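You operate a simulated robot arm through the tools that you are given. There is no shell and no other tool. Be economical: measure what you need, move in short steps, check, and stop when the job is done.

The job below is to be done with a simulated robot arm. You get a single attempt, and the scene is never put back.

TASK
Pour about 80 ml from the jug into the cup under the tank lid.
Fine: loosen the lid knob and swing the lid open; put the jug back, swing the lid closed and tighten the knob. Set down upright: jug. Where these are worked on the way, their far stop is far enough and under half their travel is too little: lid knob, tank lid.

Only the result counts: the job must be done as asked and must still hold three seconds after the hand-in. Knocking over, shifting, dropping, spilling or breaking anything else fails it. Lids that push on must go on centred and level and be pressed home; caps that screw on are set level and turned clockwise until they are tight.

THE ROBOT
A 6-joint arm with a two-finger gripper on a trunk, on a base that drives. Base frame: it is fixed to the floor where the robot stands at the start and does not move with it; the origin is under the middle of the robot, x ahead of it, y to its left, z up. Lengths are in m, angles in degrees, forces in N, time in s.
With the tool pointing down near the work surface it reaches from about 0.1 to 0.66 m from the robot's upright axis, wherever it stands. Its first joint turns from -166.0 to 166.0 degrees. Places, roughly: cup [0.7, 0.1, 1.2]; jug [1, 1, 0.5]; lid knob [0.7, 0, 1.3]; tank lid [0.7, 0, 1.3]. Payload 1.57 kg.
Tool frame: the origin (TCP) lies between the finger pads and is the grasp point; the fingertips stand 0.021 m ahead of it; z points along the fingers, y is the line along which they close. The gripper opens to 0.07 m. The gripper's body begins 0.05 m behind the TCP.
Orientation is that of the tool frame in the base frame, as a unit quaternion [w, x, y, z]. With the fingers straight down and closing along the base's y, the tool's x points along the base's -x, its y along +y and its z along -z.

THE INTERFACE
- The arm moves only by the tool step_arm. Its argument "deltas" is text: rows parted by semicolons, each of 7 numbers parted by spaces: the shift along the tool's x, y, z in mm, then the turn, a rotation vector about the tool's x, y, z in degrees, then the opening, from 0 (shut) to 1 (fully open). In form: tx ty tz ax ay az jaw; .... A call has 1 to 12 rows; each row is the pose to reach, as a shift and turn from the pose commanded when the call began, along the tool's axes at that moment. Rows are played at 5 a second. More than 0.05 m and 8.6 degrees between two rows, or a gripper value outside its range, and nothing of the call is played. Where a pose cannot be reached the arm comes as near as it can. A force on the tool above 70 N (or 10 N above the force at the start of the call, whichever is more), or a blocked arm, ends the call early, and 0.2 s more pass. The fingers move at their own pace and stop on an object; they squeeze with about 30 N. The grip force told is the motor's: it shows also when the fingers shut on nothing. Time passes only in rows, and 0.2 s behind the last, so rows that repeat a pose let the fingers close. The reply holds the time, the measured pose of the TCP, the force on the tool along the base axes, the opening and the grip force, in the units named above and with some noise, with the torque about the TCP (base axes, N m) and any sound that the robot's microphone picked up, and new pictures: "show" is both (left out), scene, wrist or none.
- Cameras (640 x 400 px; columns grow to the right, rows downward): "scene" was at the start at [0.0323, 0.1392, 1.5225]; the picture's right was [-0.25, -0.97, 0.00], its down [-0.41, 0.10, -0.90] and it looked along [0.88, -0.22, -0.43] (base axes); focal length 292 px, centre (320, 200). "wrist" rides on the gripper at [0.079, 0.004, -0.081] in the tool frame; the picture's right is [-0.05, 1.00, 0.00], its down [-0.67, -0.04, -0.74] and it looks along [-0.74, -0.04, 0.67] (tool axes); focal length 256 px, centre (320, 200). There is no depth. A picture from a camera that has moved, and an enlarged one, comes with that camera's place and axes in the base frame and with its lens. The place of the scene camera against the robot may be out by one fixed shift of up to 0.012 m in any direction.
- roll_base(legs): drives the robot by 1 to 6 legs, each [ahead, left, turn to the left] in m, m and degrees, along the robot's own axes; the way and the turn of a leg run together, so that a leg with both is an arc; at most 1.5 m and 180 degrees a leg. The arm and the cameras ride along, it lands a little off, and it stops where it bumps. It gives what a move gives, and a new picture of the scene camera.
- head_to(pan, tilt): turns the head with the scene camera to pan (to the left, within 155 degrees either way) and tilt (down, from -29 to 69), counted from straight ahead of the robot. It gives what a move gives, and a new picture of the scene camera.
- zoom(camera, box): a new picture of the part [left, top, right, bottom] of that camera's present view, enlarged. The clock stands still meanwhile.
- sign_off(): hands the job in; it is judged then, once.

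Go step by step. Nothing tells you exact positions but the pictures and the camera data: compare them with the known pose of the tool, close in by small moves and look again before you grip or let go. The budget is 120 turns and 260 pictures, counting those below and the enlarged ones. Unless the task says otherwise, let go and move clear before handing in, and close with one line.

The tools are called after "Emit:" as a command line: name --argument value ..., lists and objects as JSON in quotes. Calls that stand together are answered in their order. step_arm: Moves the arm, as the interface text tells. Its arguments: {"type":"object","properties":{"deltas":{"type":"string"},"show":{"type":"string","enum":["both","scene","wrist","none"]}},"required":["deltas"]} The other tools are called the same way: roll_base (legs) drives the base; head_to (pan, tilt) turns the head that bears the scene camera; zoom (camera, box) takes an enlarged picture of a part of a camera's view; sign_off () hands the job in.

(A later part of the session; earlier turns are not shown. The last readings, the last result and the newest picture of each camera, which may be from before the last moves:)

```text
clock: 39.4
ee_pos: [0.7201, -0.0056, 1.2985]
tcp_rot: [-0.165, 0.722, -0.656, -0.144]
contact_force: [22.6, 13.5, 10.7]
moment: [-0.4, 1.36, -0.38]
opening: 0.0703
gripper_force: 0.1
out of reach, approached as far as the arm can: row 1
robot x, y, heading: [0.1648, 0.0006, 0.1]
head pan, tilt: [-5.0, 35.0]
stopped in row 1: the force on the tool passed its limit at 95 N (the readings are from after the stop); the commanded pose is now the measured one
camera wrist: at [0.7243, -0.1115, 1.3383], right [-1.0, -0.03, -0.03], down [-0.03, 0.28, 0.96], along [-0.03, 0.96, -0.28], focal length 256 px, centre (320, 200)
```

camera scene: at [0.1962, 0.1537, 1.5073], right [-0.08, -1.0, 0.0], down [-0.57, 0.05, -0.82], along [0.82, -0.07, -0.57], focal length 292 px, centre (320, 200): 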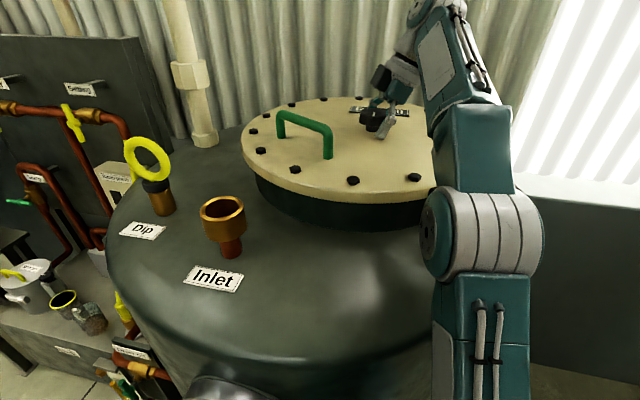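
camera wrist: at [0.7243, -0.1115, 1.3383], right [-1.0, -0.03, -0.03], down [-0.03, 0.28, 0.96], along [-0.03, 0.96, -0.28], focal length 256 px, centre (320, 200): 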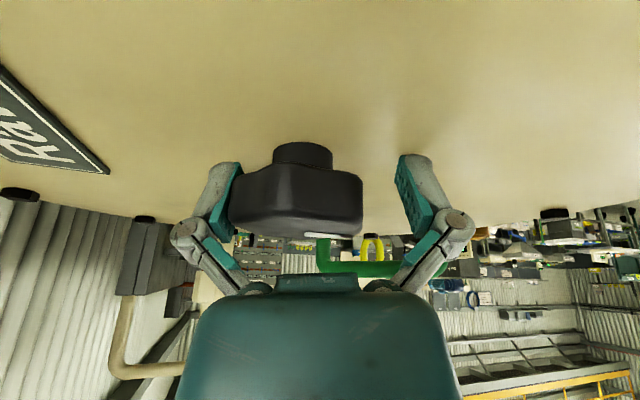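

The finger catches on the knob because this yaw is at the arm's limit. Yaw back in place (24°) with recentring toward +x.

Emit:
step_arm --deltas "0 -1 0 1.7 0 3.6 1; 0 -3 0 3.4 0 7.25 1; 0 -5 0 6.8 0 14.5 1; 0 -6 0 10.1 0 21.75 1; 0 -6 0 10.1 0 21.75 1" --show "wrist"

```text
clock: 40.6
ee_pos: [0.7237, -0.0092, 1.2983]
tcp_rot: [0.196, -0.566, 0.793, 0.115]
contact_force: [0.0, 0.2, 2.0]
moment: [0.03, 0.09, -0.02]
opening: 0.0702
gripper_force: 0.2
robot x, y, heading: [0.1639, -0.0026, 0.4]
head pan, tilt: [-5.0, 35.0]
camera wrist: at [0.6839, -0.1075, 1.3366], right [-0.93, 0.38, -0.02], down [0.09, 0.25, 0.96], along [0.37, 0.89, -0.27], focal length 256 px, centre (320, 200)
```

wrist: 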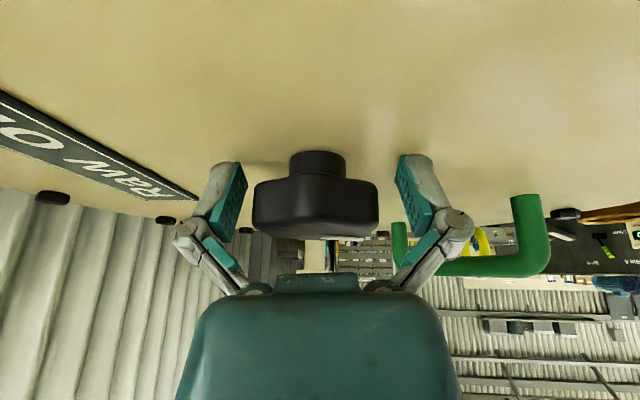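

Free of contact now. Withdraw backwards and up, then yaw clockwise.

Emit:
step_arm --deltas "27 0 -12 0 0 0 1; 54 0 -26 0 0 0 1; 48 0 -40 3.4 0 7.25 1; 44 0 -48 6.8 0 14.5 1; 44 0 -48 10.1 0 21.75 1; 44 0 -48 13.5 0 29 1; 44 0 -48 16.9 0 36.25 1; 44 0 -48 20.3 0 43.5 1; 44 0 -48 23.7 0 50.75 1; 44 0 -48 27 0 58 1; 44 0 -48 30.4 0 65.3 1; 44 0 -48 33.8 0 72.5 1" --show "both"

```text
clock: 43.2
ee_pos: [0.7016, -0.0674, 1.3221]
tcp_rot: [0.239, 0.082, 0.967, -0.013]
contact_force: [-2.8, -0.5, 3.3]
moment: [0.14, -0.03, 0.09]
opening: 0.0701
gripper_force: 0.0
robot x, y, heading: [0.1654, 0.0015, 0.1]
head pan, tilt: [-5.0, 35.0]
camera scene: at [0.1957, 0.1551, 1.5072], right [-0.08, -1.0, 0.0], down [-0.57, 0.05, -0.82], along [0.82, -0.07, -0.57], focal length 292 px, centre (320, 200)
camera wrist: at [0.5984, -0.0452, 1.3589], right [0.21, 0.98, 0.04], down [0.23, -0.09, 0.97], along [0.95, -0.2, -0.25], focal length 256 px, centre (320, 200)
```

scene: 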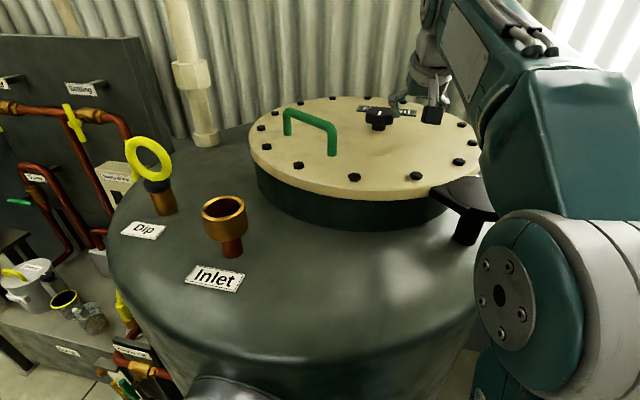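
wrist: 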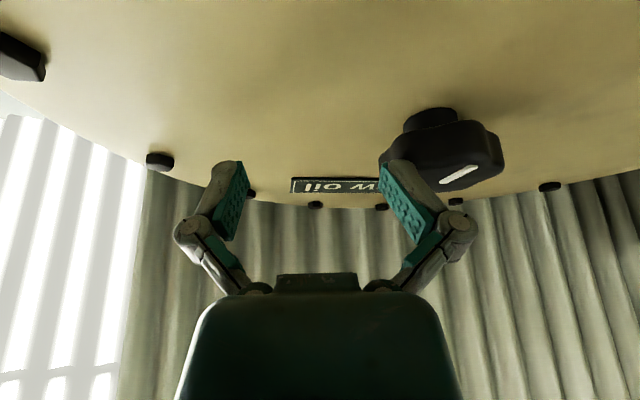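

Zoom on the knob to read its pointer and check how the lid sits.

Emit:
zoom --camera "scene" --box '[230, 80, 490, 242]'

Emit:
zoom --camera "wrist" --box '[340, 80, 540, 205]'

```text
2.46 times, centred on (360, 161) of scene
camera zoom: at [0.1957, 0.1551, 1.5072], right [-0.08, -1.0, 0.0], down [-0.57, 0.05, -0.82], along [0.82, -0.07, -0.57], focal length 720 px, centre (222, 296)
```

zoom: 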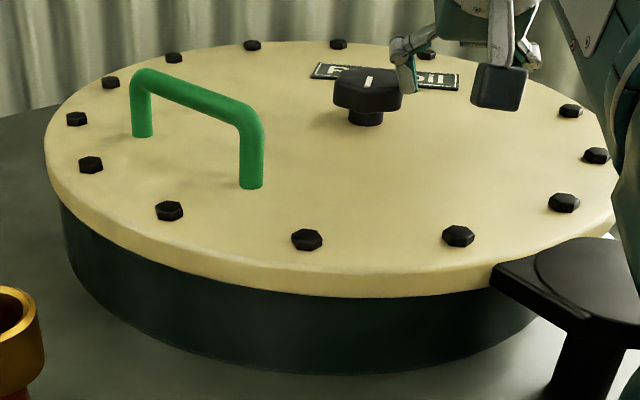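

```text
3.20 times, centred on (440, 142) of wrist
camera zoom: at [0.5984, -0.0452, 1.3589], right [0.21, 0.98, 0.04], down [0.23, -0.09, 0.97], along [0.95, -0.2, -0.25], focal length 819 px, centre (-64, 384)
```

zoom: 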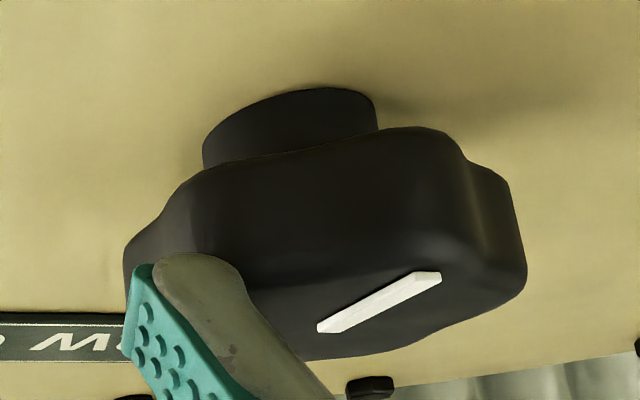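

The pointer has turned from ~76° to ~165° (≈90°), and the jam came after that, so the knob seems at its loose stop. Next: the handle (bar from (0.63,0.10) to (0.73,0.17), axis z≈1.33). Retreat and yaw to the bar's direction.

Emit:
step_arm --deltas "34 -7 -30 0 0 0 1; 64 -14 -68 0 0 0 1; 73 23 -87 -3.5 0.1 -6.6 1; 79 63 -89 -7 0.2 -13.3 1; 85 99 -91 -10.5 0.3 -19.9 1; 85 99 -91 -14 0.4 -26.5 1; 85 99 -91 -17.4 0.5 -33.2 1; 85 99 -91 -20.9 0.6 -39.8 1; 85 99 -91 -20.9 0.6 -39.8 1"

```text
clock: 45.2
ee_pos: [0.6032, 0.049, 1.364]
tcp_rot: [0.225, -0.296, 0.925, 0.082]
contact_force: [-0.4, 0.5, -0.2]
moment: [0.0, 0.03, 0.0]
opening: 0.07
gripper_force: 0.0
robot x, y, heading: [0.1688, 0.0014, 0.1]
head pan, tilt: [-5.0, 35.0]
camera scene: at [0.1957, 0.1544, 1.5072], right [-0.08, -1.0, 0.0], down [-0.57, 0.05, -0.82], along [0.82, -0.07, -0.57], focal length 292 px, centre (320, 200)
camera wrist: at [0.5144, -0.01, 1.4007], right [-0.54, 0.84, 0.04], down [0.23, 0.1, 0.97], along [0.81, 0.54, -0.25], focal length 256 px, centre (320, 200)
```

scene: 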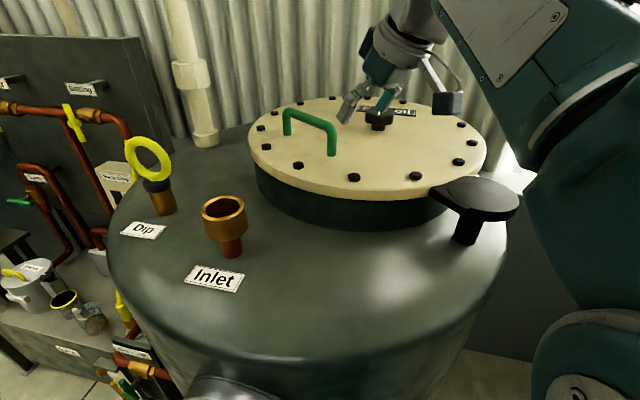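
wrist: 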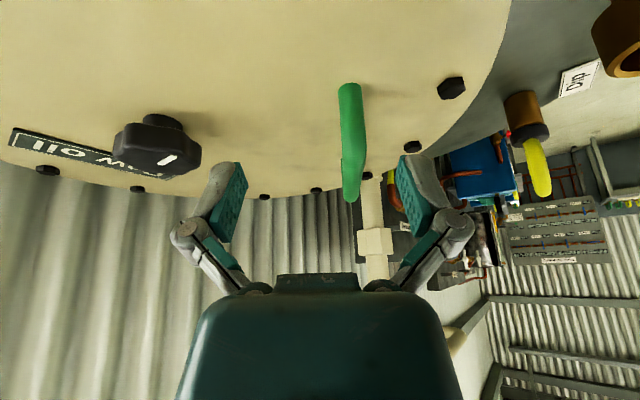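

The bar is end-on and 25 mm to the right of the grip line, as computed. Move over it, then down onto it with open jaws.

Emit:
step_arm --deltas "0 12 0 0 0 0 1; -10 25 0 0 0 0 1; -40 25 20 0 0 0 1; -76 25 41 0 0 0 1; -66 25 60 0 0 0 1; -59 25 75 0 0 0 1; -59 25 75 0 0 0 1"

```text
clock: 46.8
ee_pos: [0.6577, 0.12, 1.3269]
tcp_rot: [0.226, -0.295, 0.925, 0.08]
contact_force: [0.3, -0.9, 0.2]
moment: [-0.03, -0.02, 0.01]
opening: 0.0699
gripper_force: 0.0
robot x, y, heading: [0.1661, -0.0017, 0.0]
head pan, tilt: [-5.0, 35.0]
camera scene: at [0.196, 0.1547, 1.5072], right [-0.08, -1.0, 0.0], down [-0.57, 0.05, -0.82], along [0.82, -0.07, -0.57], focal length 292 px, centre (320, 200)
camera wrist: at [0.5686, 0.0618, 1.363], right [-0.54, 0.84, 0.04], down [0.23, 0.1, 0.97], along [0.81, 0.54, -0.25], focal length 256 px, centre (320, 200)
```

scene: 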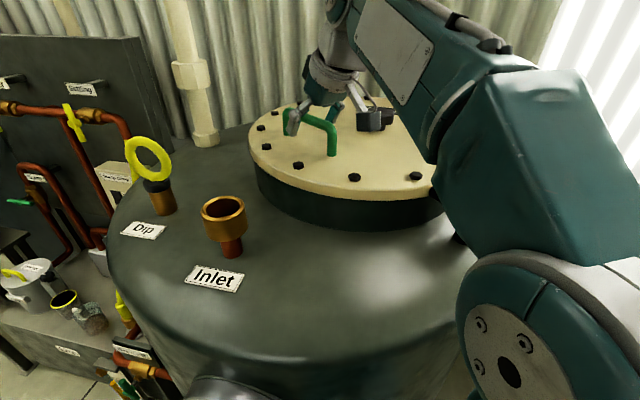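
wrist: 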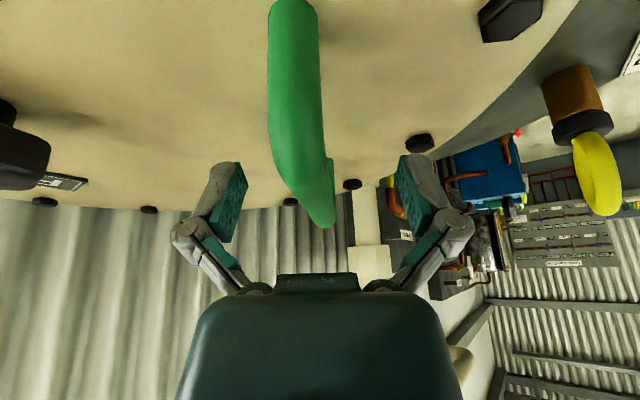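

The bar sits between the fingers. I cage it (jaw 0.3) and test-swing 8° clockwise about the post.

Emit:
step_arm --deltas "0 0 0 0 0 0 0.3; 0 0 0 0 0 0 0.3; -4 -17 2 1.9 -0.1 3.5 0.3; -9 -34 4 3.7 -0.1 7.1 0.3; -9 -34 4 3.7 -0.1 7.1 0.3"

```text
clock: 48.0
ee_pos: [0.6877, 0.1, 1.3264]
tcp_rot: [0.229, -0.23, 0.944, 0.065]
contact_force: [0.5, 0.2, -0.8]
moment: [-0.03, 0.0, 0.01]
opening: 0.0212
gripper_force: 0.1
robot x, y, heading: [0.1669, -0.0034, 0.2]
head pan, tilt: [-5.0, 35.0]
camera scene: at [0.1961, 0.1549, 1.5072], right [-0.08, -1.0, 0.0], down [-0.57, 0.05, -0.82], along [0.82, -0.07, -0.57], focal length 292 px, centre (320, 200)
camera wrist: at [0.5903, 0.0544, 1.3629], right [-0.42, 0.91, 0.04], down [0.24, 0.07, 0.97], along [0.87, 0.42, -0.25], focal length 256 px, centre (320, 200)
```

scene: 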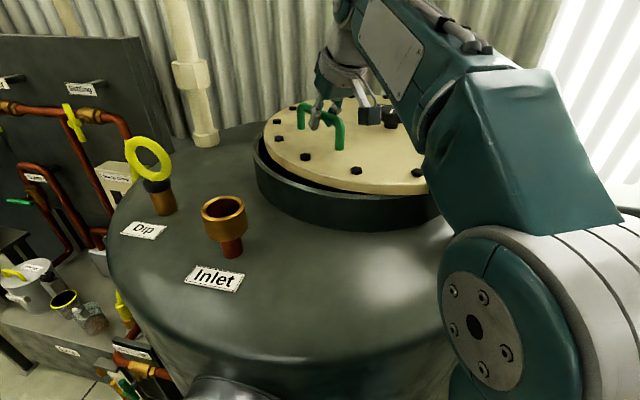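
wrist: 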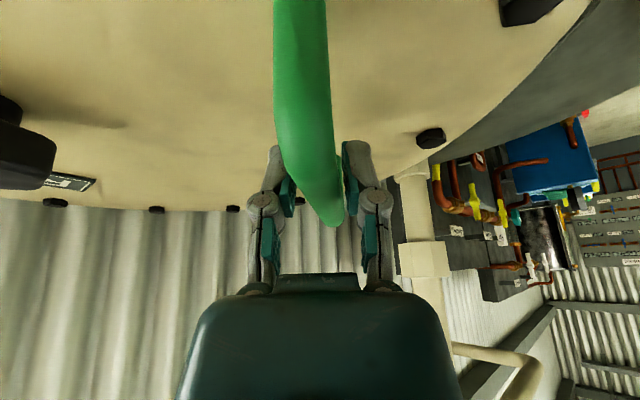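

The lid swings open clockwise freely. I add 10° tilt for reach, then continue the arc 24° more and check.

Emit:
step_arm --deltas "0 0 0 0 -5 0 0.3; 0 0 0 0 -10 0 0.3; 0 0 0 0 -10 0 0.3" --show "none"

Emit:
step_arm --deltas "-3 -17 3 2.4 0 3.2 0.3; -7 -35 5 4.9 0 6.3 0.3; -8 -52 6 7.3 0 9.5 0.3; -9 -70 7 9.8 0 12.7 0.3; -9 -88 7 12.2 0 15.9 0.3; -8 -106 7 14.6 0 19 0.3; -8 -106 7 14.6 0 19 0.3"

```text
clock: 48.8
ee_pos: [0.6854, 0.0988, 1.3273]
tcp_rot: [0.311, -0.224, 0.92, 0.084]
contact_force: [-1.5, 0.2, 0.5]
moment: [-0.01, 0.02, 0.03]
opening: 0.0209
gripper_force: 0.1
robot x, y, heading: [0.1633, 0.0015, 0.2]
head pan, tilt: [-5.0, 35.0]
```

```text
clock: 50.4
ee_pos: [0.7447, 0.0091, 1.3252]
tcp_rot: [0.318, -0.027, 0.948, 0.017]
contact_force: [0.2, -0.2, 0.5]
moment: [-0.01, -0.01, -0.04]
opening: 0.0209
gripper_force: 0.0
robot x, y, heading: [0.1678, 0.0009, 0.0]
head pan, tilt: [-5.0, 35.0]
camera scene: at [0.1963, 0.1542, 1.5072], right [-0.08, -1.0, 0.0], down [-0.57, 0.05, -0.82], along [0.82, -0.07, -0.57], focal length 292 px, centre (320, 200)
camera wrist: at [0.635, 0.0075, 1.3427], right [-0.02, 1.0, 0.05], down [0.08, -0.05, 1.0], along [1.0, 0.02, -0.08], focal length 256 px, centre (320, 200)
```

scene: 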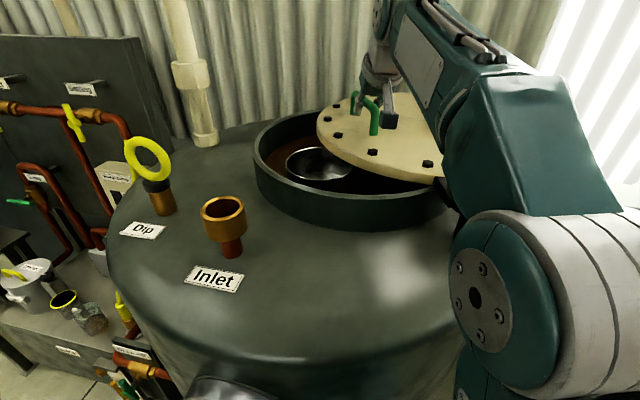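
wrist: 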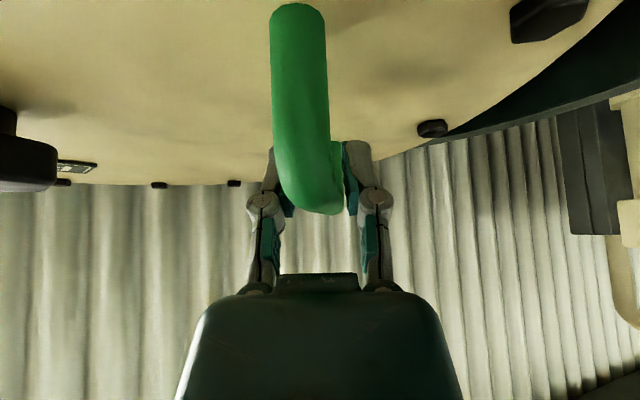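

There is a metal cup inside. Continue the arc another 40°.

Emit:
step_arm --deltas "-4 -17 3 2.4 0 3.2 0.3; -7 -34 5 4.8 0 6.4 0.3; -9 -51 7 7.3 0 9.5 0.3; -10 -68 8 9.7 0 12.7 0.3; -10 -86 8 12.1 0 15.9 0.3; -9 -103 7 14.5 0 19.1 0.3; -7 -120 5 16.9 0 22.3 0.3; -5 -137 3 19.3 0 25.5 0.3; -1 -154 0 21.7 0 28.7 0.3; 4 -171 -3 24.2 0 31.9 0.3; 4 -171 -3 24.2 0 31.9 0.3"

```text
clock: 52.8
ee_pos: [0.7511, -0.1616, 1.3197]
tcp_rot: [0.3, 0.299, 0.901, -0.093]
contact_force: [-0.1, 0.1, 0.0]
moment: [0.01, -0.02, 0.0]
opening: 0.0209
gripper_force: 0.1
robot x, y, heading: [0.1651, 0.0033, 0.3]
head pan, tilt: [-5.0, 35.0]
camera scene: at [0.1964, 0.1537, 1.5073], right [-0.08, -1.0, 0.0], down [-0.57, 0.05, -0.82], along [0.82, -0.07, -0.57], focal length 292 px, centre (320, 200)
camera wrist: at [0.6653, -0.0905, 1.3384], right [0.63, 0.78, 0.04], down [0.05, -0.09, 0.99], along [0.78, -0.62, -0.09], focal length 256 px, centre (320, 200)
```

scene: 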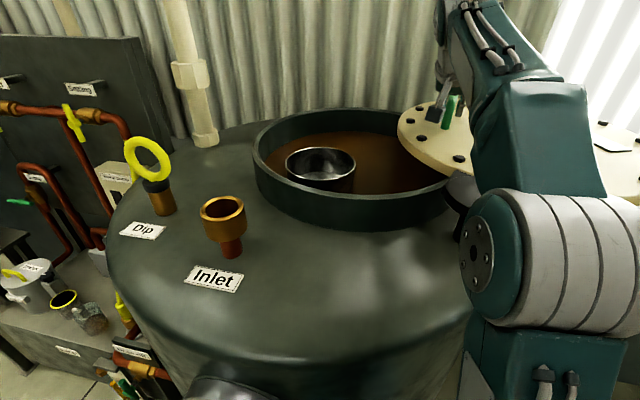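
wrist: 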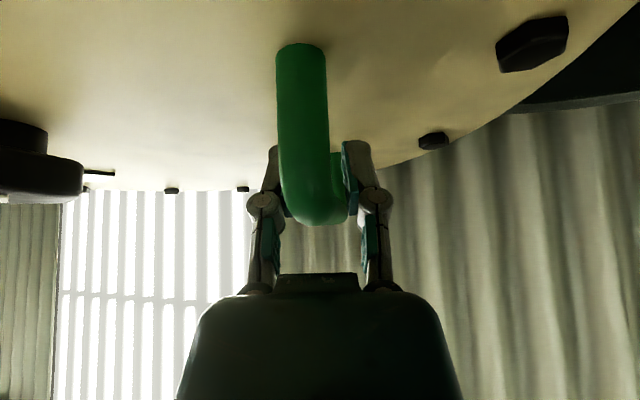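

About 72° open. Push on 24° more, watching force for the stop.

Emit:
step_arm --deltas "-4 -17 1 2.4 0 3.2 0.3; -8 -33 2 4.8 0 6.4 0.3; -11 -50 3 7.1 0 9.6 0.3; -13 -68 3 9.5 0 12.8 0.3; -13 -85 2 11.9 0 16 0.3; -12 -102 2 14.3 0 19.3 0.3; -12 -102 2 14.3 0 19.3 0.3"

```text
clock: 54.2
ee_pos: [0.7131, -0.2294, 1.3183]
tcp_rot: [0.269, 0.461, 0.835, -0.136]
contact_force: [29.4, 47.3, -8.8]
moment: [-1.07, -0.07, 0.98]
opening: 0.0556
gripper_force: 26.9
robot x, y, heading: [0.1636, 0.0052, 0.2]
head pan, tilt: [-5.0, 35.0]
stopped in row 7: the force on the tool passed its limit at 76 N (the readings are from after the stop); the commanded pose is now the measured one
camera scene: at [0.2012, 0.1687, 1.5059], right [-0.08, -1.0, 0.01], down [-0.58, 0.04, -0.82], along [0.81, -0.07, -0.58], focal length 292 px, centre (320, 200)
camera wrist: at [0.657, -0.1323, 1.3402], right [0.86, 0.5, 0.05], down [0.02, -0.13, 0.99], along [0.5, -0.86, -0.12], focal length 256 px, centre (320, 200)
```

scene: 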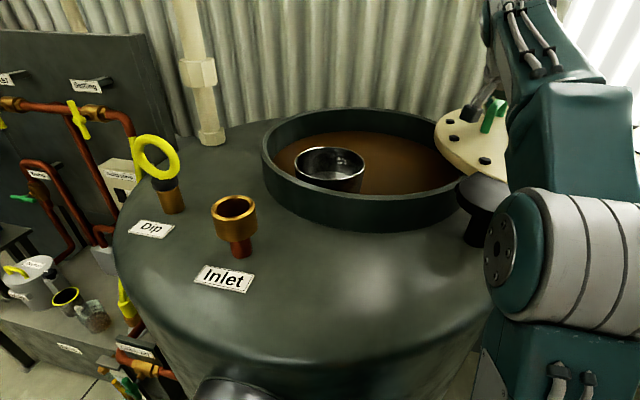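
wrist: 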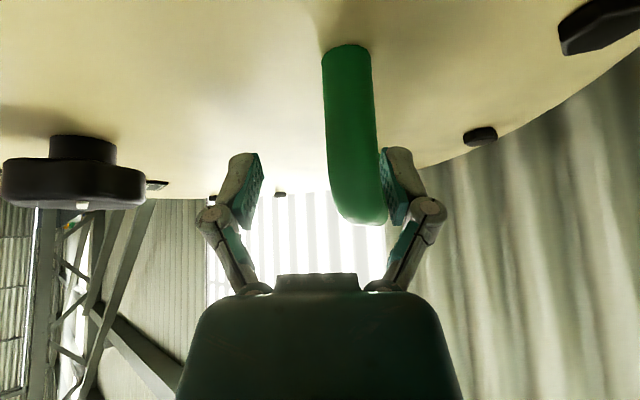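

The lid hit its open stop (about 85–90°). Release: ease back, open, and withdraw backward and up.

Emit:
step_arm --deltas "0 8 0 0 0 0 0.8; 0 10 0 0 0 0 1; 0 4 0 0 0 0 1; 25 4 -25 0 0 0 1; 50 4 -50 0 0 0 1; 65 4 -75 0 0 0 1; 65 4 -75 0 0 0 1"

```text
clock: 55.8
ee_pos: [0.6606, -0.1574, 1.3431]
tcp_rot: [0.269, 0.467, 0.83, -0.143]
contact_force: [-0.1, -0.4, -0.3]
moment: [-0.03, -0.03, -0.05]
opening: 0.0699
gripper_force: 0.1
robot x, y, heading: [0.1676, 0.0004, 0.4]
head pan, tilt: [-5.0, 35.0]
camera scene: at [0.1962, 0.1563, 1.5072], right [-0.08, -1.0, 0.0], down [-0.57, 0.05, -0.82], along [0.82, -0.07, -0.57], focal length 292 px, centre (320, 200)
camera wrist: at [0.607, -0.0583, 1.3636], right [0.87, 0.48, 0.05], down [0.01, -0.12, 0.99], along [0.49, -0.87, -0.11], focal length 256 px, centre (320, 200)
```

scene: 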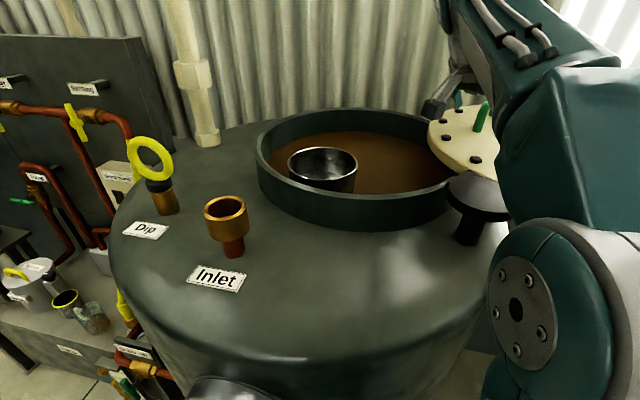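
wrist: 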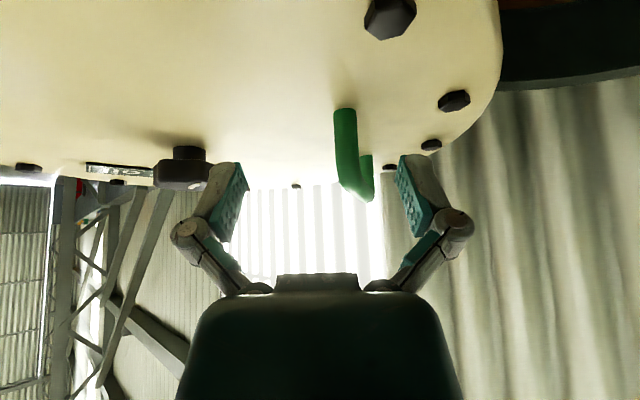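

Cup is around (0.67, 0.11), ~0.13 m wide. Retract the arm over the near side and yaw straight ahead.

Emit:
step_arm --deltas "33 -12 -32 -4.6 0 -6.5 1; 66 -25 -64 -9.3 0 -13 1; 100 -37 -96 -13.9 0 -19.5 1; 133 -50 -128 -18.6 0 -26 1; 133 -50 -128 -23.2 0 -32.6 1; 133 -50 -128 -27.9 0 -39.1 1; 133 -50 -128 -32.5 0 -45.6 1; 133 -50 -128 -32.5 0 -45.6 1"

```text
clock: 57.6
ee_pos: [0.5201, -0.0264, 1.3703]
tcp_rot: [0.312, 0.021, 0.95, -0.002]
contact_force: [-0.6, 0.1, 0.7]
moment: [-0.01, -0.03, 0.0]
opening: 0.0701
gripper_force: 0.1
robot x, y, heading: [0.1647, 0.0031, 0.4]
head pan, tilt: [-5.0, 35.0]
camera scene: at [0.1953, 0.1565, 1.5072], right [-0.08, -1.0, 0.0], down [-0.57, 0.05, -0.82], along [0.82, -0.07, -0.57], focal length 292 px, centre (320, 200)
camera wrist: at [0.4092, -0.0159, 1.39], right [0.08, 1.0, 0.04], down [0.09, -0.05, 0.99], along [0.99, -0.08, -0.1], focal length 256 px, centre (320, 200)
```

scene: 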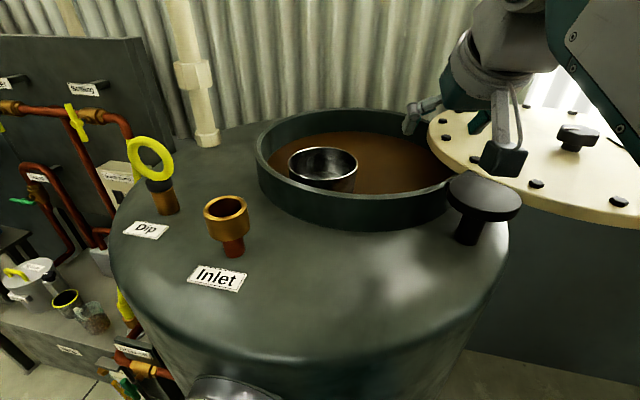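
wrist: 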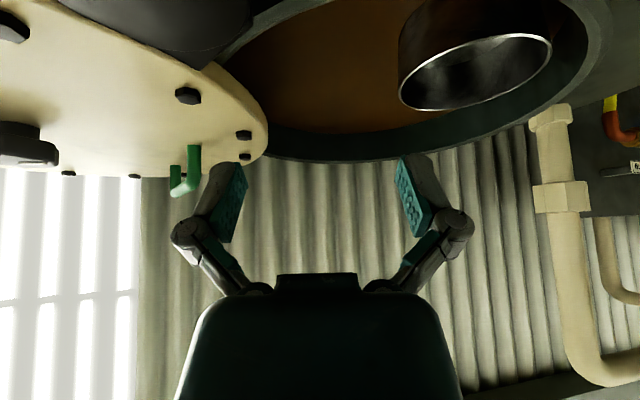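

Cup rim centre ≈ (0.643, 0.113, 1.26). Now go for the jug: back off, strafe left, and look.

Emit:
roll_base --legs '[[-0.3, 0, 0], [0, 0.9, 0]]'

Emit:
head_to --pan -5 --tilt 45

```text
clock: 64.1
ee_pos: [0.2123, 0.8912, 1.3714]
tcp_rot: [0.311, 0.027, 0.95, -0.001]
contact_force: [1.2, 0.2, 0.2]
moment: [0.02, 0.0, 0.02]
opening: 0.0699
gripper_force: 0.1
robot x, y, heading: [-0.1418, 0.9255, -0.6]
head pan, tilt: [-5.0, 35.0]
camera scene: at [-0.1098, 1.0769, 1.5074], right [-0.09, -1.0, 0.0], down [-0.57, 0.05, -0.82], along [0.82, -0.08, -0.57], focal length 292 px, centre (320, 200)
```

scene: 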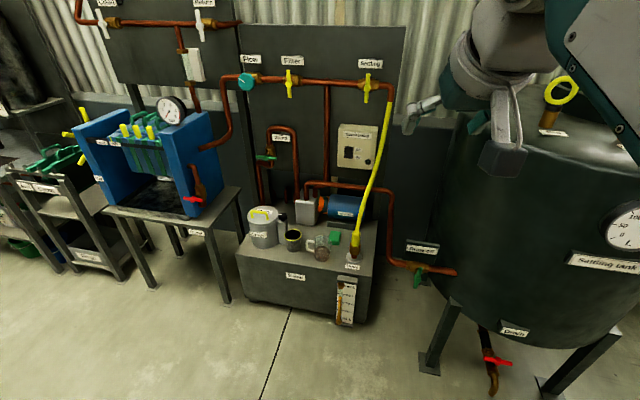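

```text
clock: 64.8
ee_pos: [0.2123, 0.8918, 1.3714]
tcp_rot: [0.31, 0.028, 0.95, -0.003]
contact_force: [0.0, 0.0, -0.4]
moment: [-0.01, 0.02, -0.01]
opening: 0.07
gripper_force: 0.0
robot x, y, heading: [-0.1397, 0.9248, -0.3]
head pan, tilt: [-5.0, 45.0]
camera scene: at [-0.1165, 1.0792, 1.4925], right [-0.09, -1.0, 0.0], down [-0.7, 0.07, -0.71], along [0.7, -0.07, -0.71], focal length 292 px, centre (320, 200)
```

scene: 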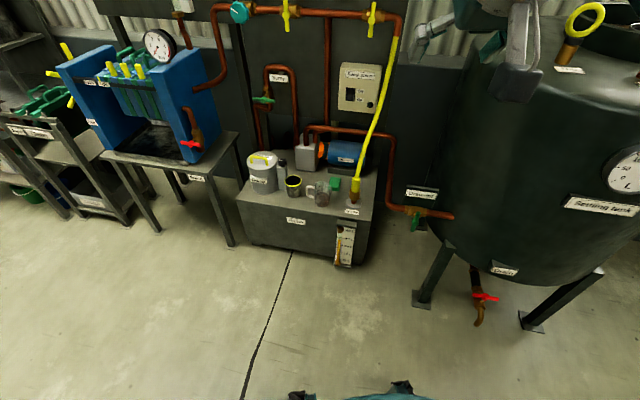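

Jug stands at about (0.88, 0.975, 0.45), between a mug (left) and a hose (right). Drive 0.42 m ahead and look closely.

Emit:
roll_base --legs '[[0.42, 0, 0]]'

Emit:
head_to --pan -8 --tilt 60

Emit:
zoom --camera "scene" --box '[200, 100, 440, 250]'

```text
clock: 67.4
ee_pos: [0.6261, 0.8862, 1.3709]
tcp_rot: [0.311, 0.031, 0.95, -0.004]
contact_force: [-0.5, -0.2, 1.0]
moment: [0.04, 0.0, -0.02]
opening: 0.07
gripper_force: 0.0
robot x, y, heading: [0.2738, 0.9176, -0.7]
head pan, tilt: [-5.0, 45.0]
camera scene: at [0.2992, 1.0757, 1.4924], right [-0.1, -0.99, 0.0], down [-0.7, 0.07, -0.71], along [0.7, -0.07, -0.71], focal length 292 px, centre (320, 200)
```

scene: 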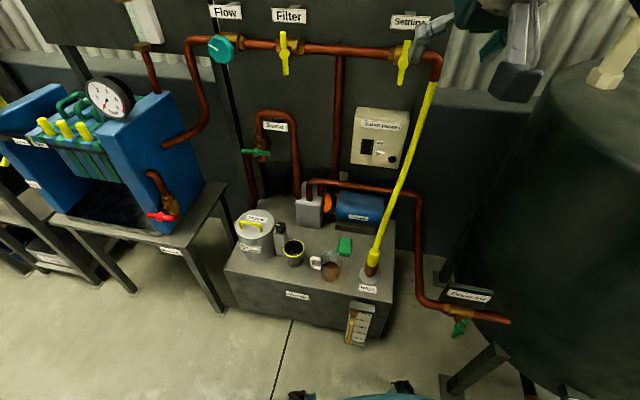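

```text
clock: 68.2
ee_pos: [0.6266, 0.8864, 1.3702]
tcp_rot: [0.312, 0.031, 0.95, -0.004]
contact_force: [-0.4, -0.6, -0.5]
moment: [-0.02, 0.0, 0.04]
opening: 0.07
gripper_force: 0.1
robot x, y, heading: [0.2755, 0.9188, -0.7]
head pan, tilt: [-8.0, 60.0]
camera scene: at [0.2842, 1.0735, 1.473], right [-0.15, -0.99, 0.0], down [-0.86, 0.13, -0.5], along [0.49, -0.08, -0.87], focal length 292 px, centre (320, 200)
```

scene: 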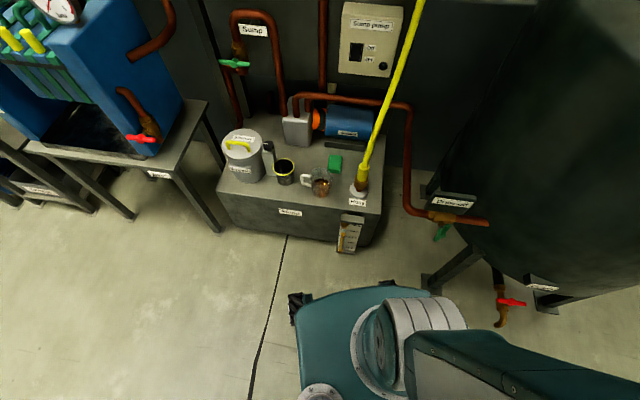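

```text
2.67 times, centred on (320, 175) of scene
camera zoom: at [0.2842, 1.0735, 1.473], right [-0.15, -0.99, 0.0], down [-0.86, 0.13, -0.5], along [0.49, -0.08, -0.87], focal length 780 px, centre (320, 267)
```

zoom: 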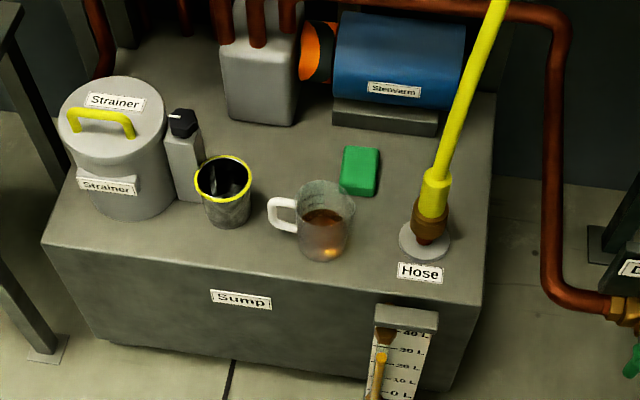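

Jug: glass, ~0.09 wide, ~0.13 tall, base at (0.889, 0.971, 0.44), white handle on its +y side, roughly 40% full. I lower the arm, upright tool, and drive 0.08 nearer for a wrist look.

Emit:
step_arm --deltas "26 3 36 0 4 0 1; 53 7 71 0 8 0 1; 79 10 107 0 12 0 1; 106 13 143 0 16 0 1; 132 16 179 0 20 0 1; 158 20 214 0 24 0 1; 185 23 250 0 28 0 1; 211 26 286 0 32 0 1; 237 30 321 0 36 0 1; 237 30 321 0 36 0 1" --show "none"

Emit:
roll_base --legs '[[0.08, 0.05, 0]]'

Emit:
step_arm --deltas "0 0 35 0 0 0 1; 0 0 70 0 0 0 1; 0 0 105 0 0 0 1; 0 0 140 0 0 0 1; 0 0 175 0 0 0 1; 0 0 200 0 0 0 1; 0 0 200 0 0 0 1"

```text
clock: 70.3
ee_pos: [0.6281, 0.9223, 0.9726]
tcp_rot: [0.002, 0.029, 1.0, 0.005]
contact_force: [-0.5, 0.3, -0.6]
moment: [0.01, 0.03, 0.0]
opening: 0.07
gripper_force: 0.1
robot x, y, heading: [0.2755, 0.9217, -0.6]
head pan, tilt: [-8.0, 60.0]
```

```text
clock: 71.5
ee_pos: [0.7064, 0.9587, 0.9732]
tcp_rot: [0.001, 0.031, 0.999, 0.008]
contact_force: [0.8, -1.4, -0.6]
moment: [0.04, -0.01, -0.01]
opening: 0.07
gripper_force: 0.1
robot x, y, heading: [0.3574, 0.9638, -1.1]
head pan, tilt: [-8.0, 60.0]
camera scene: at [0.3641, 1.106, 1.4741], right [-0.15, -0.99, -0.01], down [-0.86, 0.14, -0.5], along [0.49, -0.07, -0.87], focal length 292 px, centre (320, 200)
```

scene: 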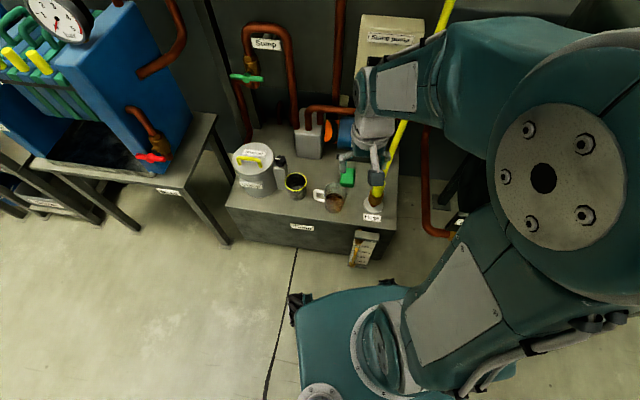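

```text
clock: 73.1
ee_pos: [0.7109, 0.9676, 0.7738]
tcp_rot: [0.002, 0.03, 1.0, 0.006]
contact_force: [0.0, 0.0, -0.6]
moment: [-0.06, 0.0, -0.03]
opening: 0.07
gripper_force: 0.0
robot x, y, heading: [0.3525, 0.9647, -0.5]
head pan, tilt: [-8.0, 60.0]
camera scene: at [0.3647, 1.1182, 1.4729], right [-0.15, -0.99, 0.0], down [-0.86, 0.13, -0.5], along [0.49, -0.08, -0.87], focal length 292 px, centre (320, 200)
camera wrist: at [0.6324, 0.9776, 0.8548], right [0.11, 0.99, 0.01], down [0.66, -0.08, 0.75], along [0.74, -0.08, -0.66], focal length 256 px, centre (320, 200)
```

scene: 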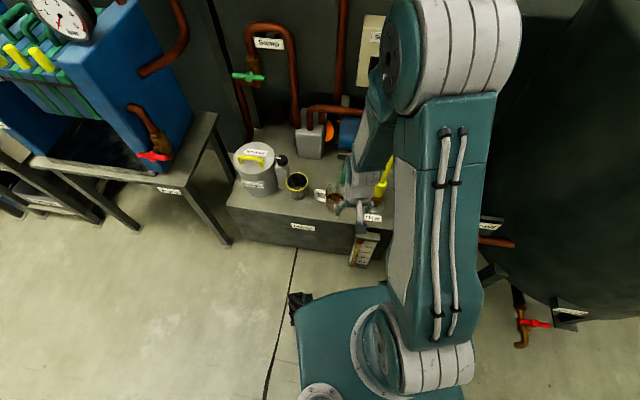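
wrist: 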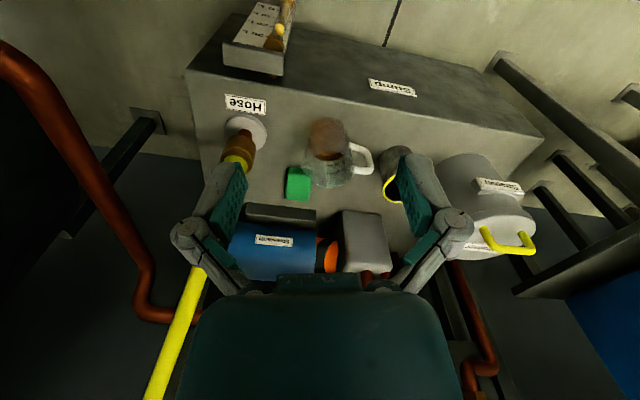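

Zoom the wrist view on the jug and handle.

Emit:
zoom --camera "wrist" --box '[220, 90, 460, 240]'

Emit:
zoom --camera "scene" --box '[280, 140, 400, 215]'

```text
2.67 times, centred on (340, 165) of wrist
camera zoom: at [0.6324, 0.9776, 0.8548], right [0.11, 0.99, 0.01], down [0.66, -0.08, 0.75], along [0.74, -0.08, -0.66], focal length 683 px, centre (267, 293)
```

zoom: 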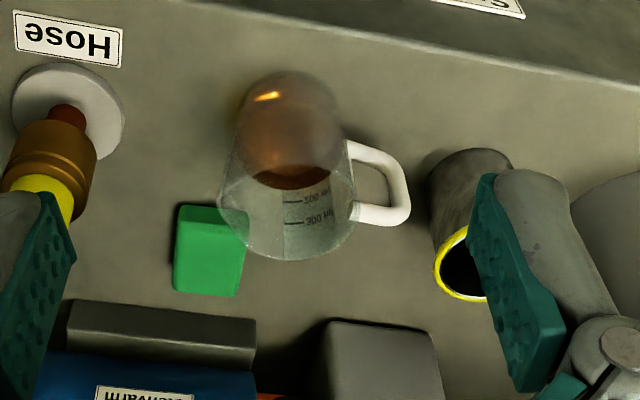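

```text
5.33 times, centred on (340, 178) of scene
camera zoom: at [0.3647, 1.1182, 1.4729], right [-0.15, -0.99, 0.0], down [-0.86, 0.13, -0.5], along [0.49, -0.08, -0.87], focal length 1559 px, centre (213, 320)
```

zoom: 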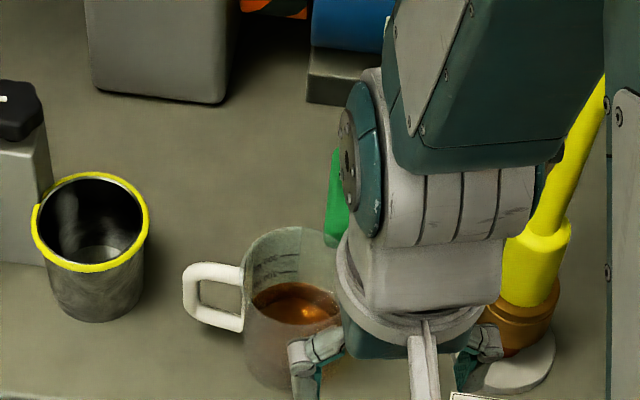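

Liquid is just under the 200 ml mark; the jug tapers (rim ~77 mm, base ~63 mm), handle azimuth ~75°. I yaw the tool to that plane and move above the handle at z≈0.69 to look.

Emit:
step_arm --deltas "-20 7 8 0 0 -7.5 1; -40 15 16 0 0 -15 1; -60 22 24 0 0 -22.6 1; -80 30 32 0 0 -30.1 1; -100 37 40 0 0 -37.7 1; -120 45 48 0 0 -45.2 1; -140 52 56 0 0 -52.7 1; -160 60 64 0 0 -60.3 1; -180 67 72 0 0 -67.8 1; -195 74 80 0 0 -75.4 1; -195 74 80 0 0 -75.4 1"

```text
clock: 75.5
ee_pos: [0.9101, 1.0322, 0.6973]
tcp_rot: [0.005, -0.588, 0.809, 0.003]
contact_force: [0.0, -0.1, -0.2]
moment: [0.0, 0.0, 0.0]
opening: 0.07
gripper_force: 0.1
robot x, y, heading: [0.352, 0.9641, -0.6]
head pan, tilt: [-8.0, 60.0]
camera scene: at [0.3657, 1.1184, 1.4729], right [-0.15, -0.99, 0.0], down [-0.86, 0.13, -0.5], along [0.49, -0.08, -0.87], focal length 292 px, centre (320, 200)
camera wrist: at [0.8814, 0.958, 0.7778], right [-0.93, 0.36, 0.0], down [0.24, 0.62, 0.75], along [0.27, 0.7, -0.66], focal length 256 px, centre (320, 200)
```

scene: 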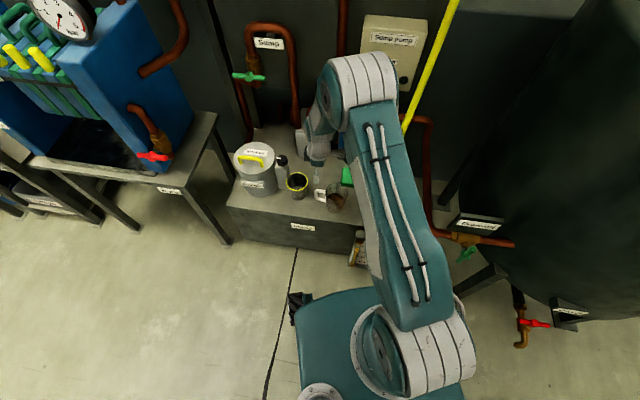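
wrist: 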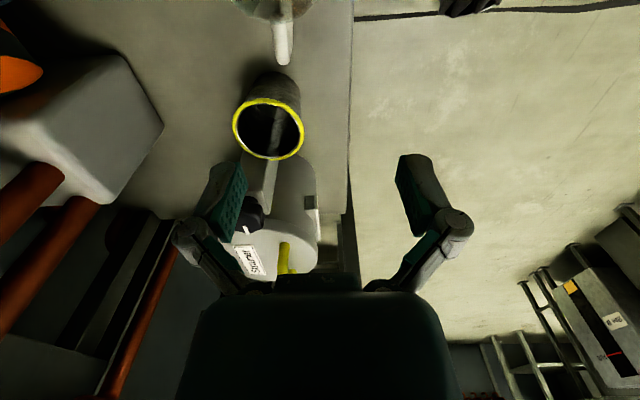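

Handle is near the top edge of the view; back off 90 mm and up a little to see jug and handle together.

Emit:
step_arm --deltas "40 0 -20 0 0 0 1; 80 0 -40 0 0 0 1; 100 0 -50 0 0 0 1; 100 0 -50 0 0 0 1" --show "none"

Emit:
zoom --camera "wrist" --box '[160, 0, 480, 200]'

```text
clock: 76.5
ee_pos: [0.8754, 0.9356, 0.746]
tcp_rot: [0.004, -0.587, 0.81, 0.004]
contact_force: [0.3, 0.9, -0.3]
moment: [0.04, 0.01, 0.01]
opening: 0.0702
gripper_force: 0.0
robot x, y, heading: [0.3512, 0.9661, -0.9]
head pan, tilt: [-8.0, 60.0]
```

```text
2.00 times, centred on (320, 100) of wrist
camera zoom: at [0.8481, 0.8616, 0.8271], right [-0.93, 0.36, 0.0], down [0.24, 0.61, 0.75], along [0.27, 0.7, -0.66], focal length 512 px, centre (320, 400)
```

zoom: 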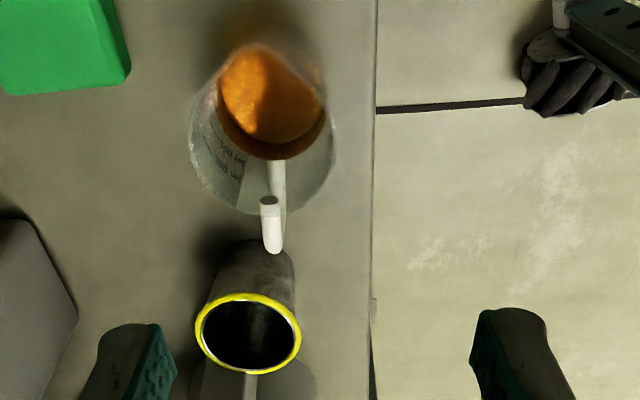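

Now the geometry fits: jug axis (0.917, 0.962), z 0.418–0.537, handle azimuth 66°, outer bar at (0.948, 1.032), z 0.455–0.514. Move over the handle at z 0.60 with yaw adjusted.

Emit:
step_arm --deltas "-40 -13 10 0 0 3 1; -80 -26 40 0 0 6 1; -114 -39 80 0 0 6 1; -114 -39 120 0 0 6 1; -114 -39 146 0 0 6 1; -114 -39 146 0 0 6 1"

```text
refused: row 2 steps farther than a row can; nothing moved
```

Emit:
step_arm --deltas "-35 -12 10 0 0 3 1; -72 -25 30 0 0 6 1; -108 -37 55 0 0 6 1; -114 -39 100 0 0 6 1; -114 -39 146 0 0 6 1; -114 -39 146 0 0 6 1"

```text
clock: 77.9
ee_pos: [0.9492, 1.0356, 0.5955]
tcp_rot: [0.005, -0.543, 0.84, 0.003]
contact_force: [0.7, 0.4, 0.1]
moment: [0.02, -0.02, 0.01]
opening: 0.07
gripper_force: 0.0
robot x, y, heading: [0.3515, 0.9691, -0.8]
head pan, tilt: [-8.0, 60.0]
camera scene: at [0.3659, 1.1182, 1.4729], right [-0.15, -0.99, 0.0], down [-0.86, 0.13, -0.5], along [0.49, -0.08, -0.87], focal length 292 px, centre (320, 200)
camera wrist: at [0.9137, 0.9654, 0.6761], right [-0.89, 0.46, 0.0], down [0.3, 0.59, 0.75], along [0.34, 0.67, -0.66], focal length 256 px, centre (320, 200)
```

scene: 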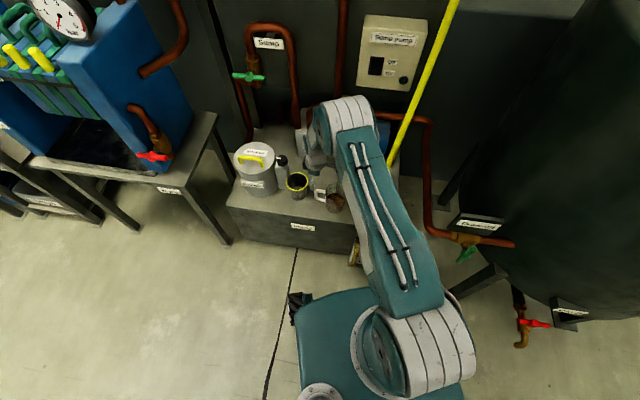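
wrist: 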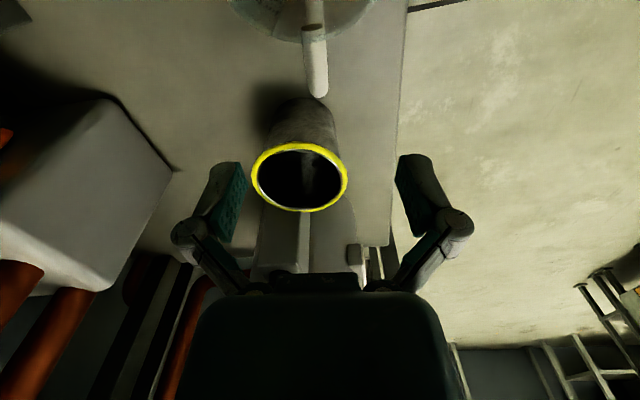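

Handle is centred between the fingers and the mug clears by ~4 cm. Descend 100 mm and shift 5 mm inward.

Emit:
step_arm --deltas "3 0 35 0 0 0 1; 5 0 70 0 0 0 1; 5 0 100 0 0 0 1; 5 0 100 0 0 0 1"

Emit:
zoom --camera "scene" --box '[260, 130, 380, 230]'

```text
clock: 78.9
ee_pos: [0.9498, 1.0303, 0.4988]
tcp_rot: [0.004, -0.543, 0.839, 0.002]
contact_force: [-0.6, -0.7, 0.0]
moment: [0.01, 0.0, -0.04]
opening: 0.0698
gripper_force: 0.1
robot x, y, heading: [0.3518, 0.9655, -0.8]
head pan, tilt: [-8.0, 60.0]
camera scene: at [0.3659, 1.1183, 1.4729], right [-0.15, -0.99, 0.0], down [-0.86, 0.13, -0.5], along [0.49, -0.08, -0.87], focal length 292 px, centre (320, 200)
camera wrist: at [0.9144, 0.9591, 0.5797], right [-0.89, 0.46, 0.0], down [0.3, 0.59, 0.75], along [0.34, 0.67, -0.66], focal length 256 px, centre (320, 200)
```

scene: 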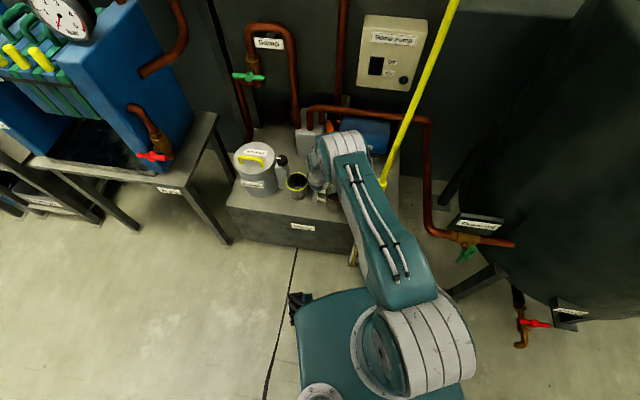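
wrist: 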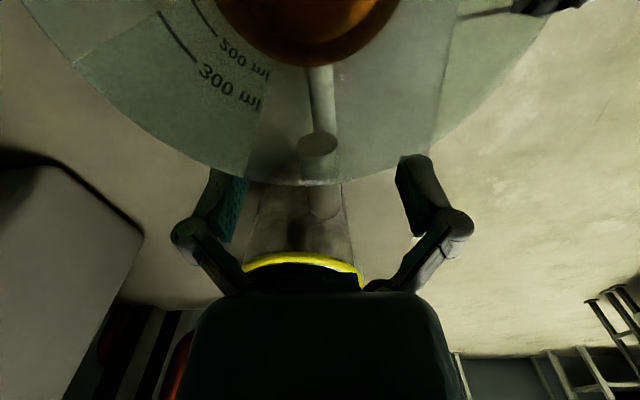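

```text
4.00 times, centred on (320, 180) of scene
camera zoom: at [0.3659, 1.1183, 1.4729], right [-0.15, -0.99, 0.0], down [-0.86, 0.13, -0.5], along [0.49, -0.08, -0.87], focal length 1170 px, centre (320, 280)
```

zoom: 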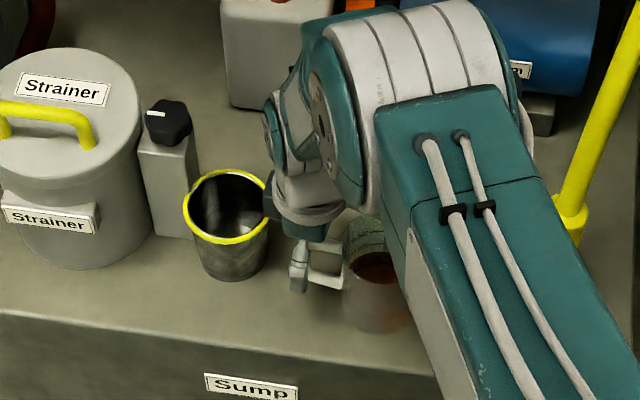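

The handle's outer bar sits mid-way between the fingers. Close the gripper.

Emit:
step_arm --deltas "0 0 0 0 0 0 0; 0 0 0 0 0 0 0; 0 0 0 0 0 0 0; 0 0 0 0 0 0 0" --show "wrist"

Emit:
zoom --camera "scene" --box '[280, 150, 360, 220]'

```text
clock: 79.9
ee_pos: [0.9516, 1.0303, 0.5012]
tcp_rot: [0.005, -0.543, 0.84, 0.002]
contact_force: [4.1, 1.6, 10.9]
moment: [-0.12, -0.01, 0.07]
opening: 0.0122
gripper_force: 30.3
robot x, y, heading: [0.3559, 0.9635, -0.8]
head pan, tilt: [-8.0, 60.0]
camera wrist: at [0.9151, 0.9593, 0.5807], right [-0.89, 0.46, 0.0], down [0.3, 0.59, 0.75], along [0.34, 0.67, -0.66], focal length 256 px, centre (320, 200)
```

wrist: 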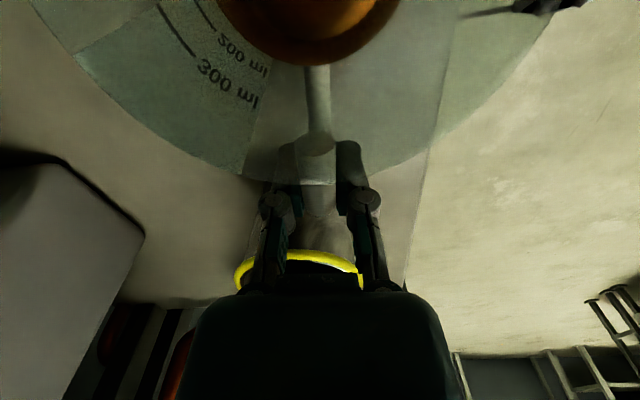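

```text
5.71 times, centred on (320, 185) of scene
camera zoom: at [0.3652, 1.1185, 1.4729], right [-0.15, -0.99, 0.0], down [-0.86, 0.13, -0.5], along [0.49, -0.08, -0.87], focal length 1671 px, centre (320, 286)
```

zoom: 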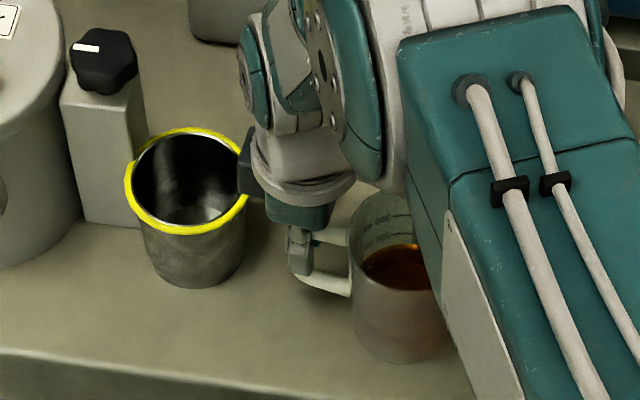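

Gripped (12 mm). Lift 40 mm slowly and check that the jug hangs level.

Emit:
step_arm --deltas "0 0 -5 0 0 0 0; 0 0 -10 0 0 0 0; 0 0 -15 0 0 0 0; 0 0 -20 0 0 0 0; 0 0 -30 0 0 0 0; 0 0 -40 0 0 0 0; 0 0 -40 0 0 0 0" --show "wrist"

Emit:
zoom --camera "scene" --box '[280, 150, 360, 220]'

```text
clock: 81.5
ee_pos: [0.9496, 1.0306, 0.5401]
tcp_rot: [0.004, -0.543, 0.839, 0.003]
contact_force: [0.6, 0.9, -2.4]
moment: [0.12, -0.04, 0.0]
opening: 0.0127
gripper_force: 30.3
robot x, y, heading: [0.3556, 0.9655, -0.3]
head pan, tilt: [-8.0, 60.0]
camera wrist: at [0.9148, 0.9599, 0.6211], right [-0.89, 0.46, 0.0], down [0.3, 0.59, 0.75], along [0.34, 0.67, -0.66], focal length 256 px, centre (320, 200)
```

wrist: 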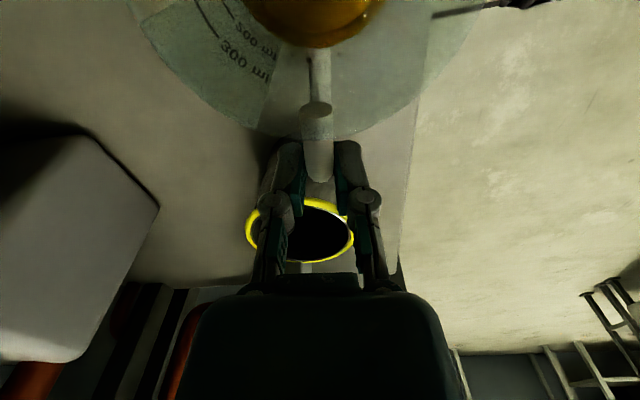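

```text
5.71 times, centred on (320, 185) of scene
camera zoom: at [0.366, 1.1183, 1.4729], right [-0.15, -0.99, 0.0], down [-0.86, 0.13, -0.5], along [0.49, -0.08, -0.87], focal length 1671 px, centre (320, 286)
```

zoom: 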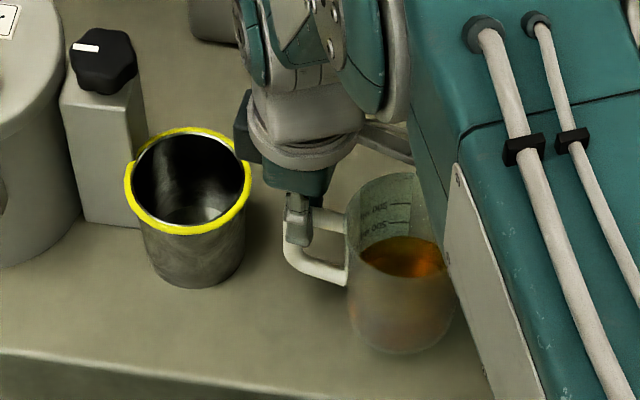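

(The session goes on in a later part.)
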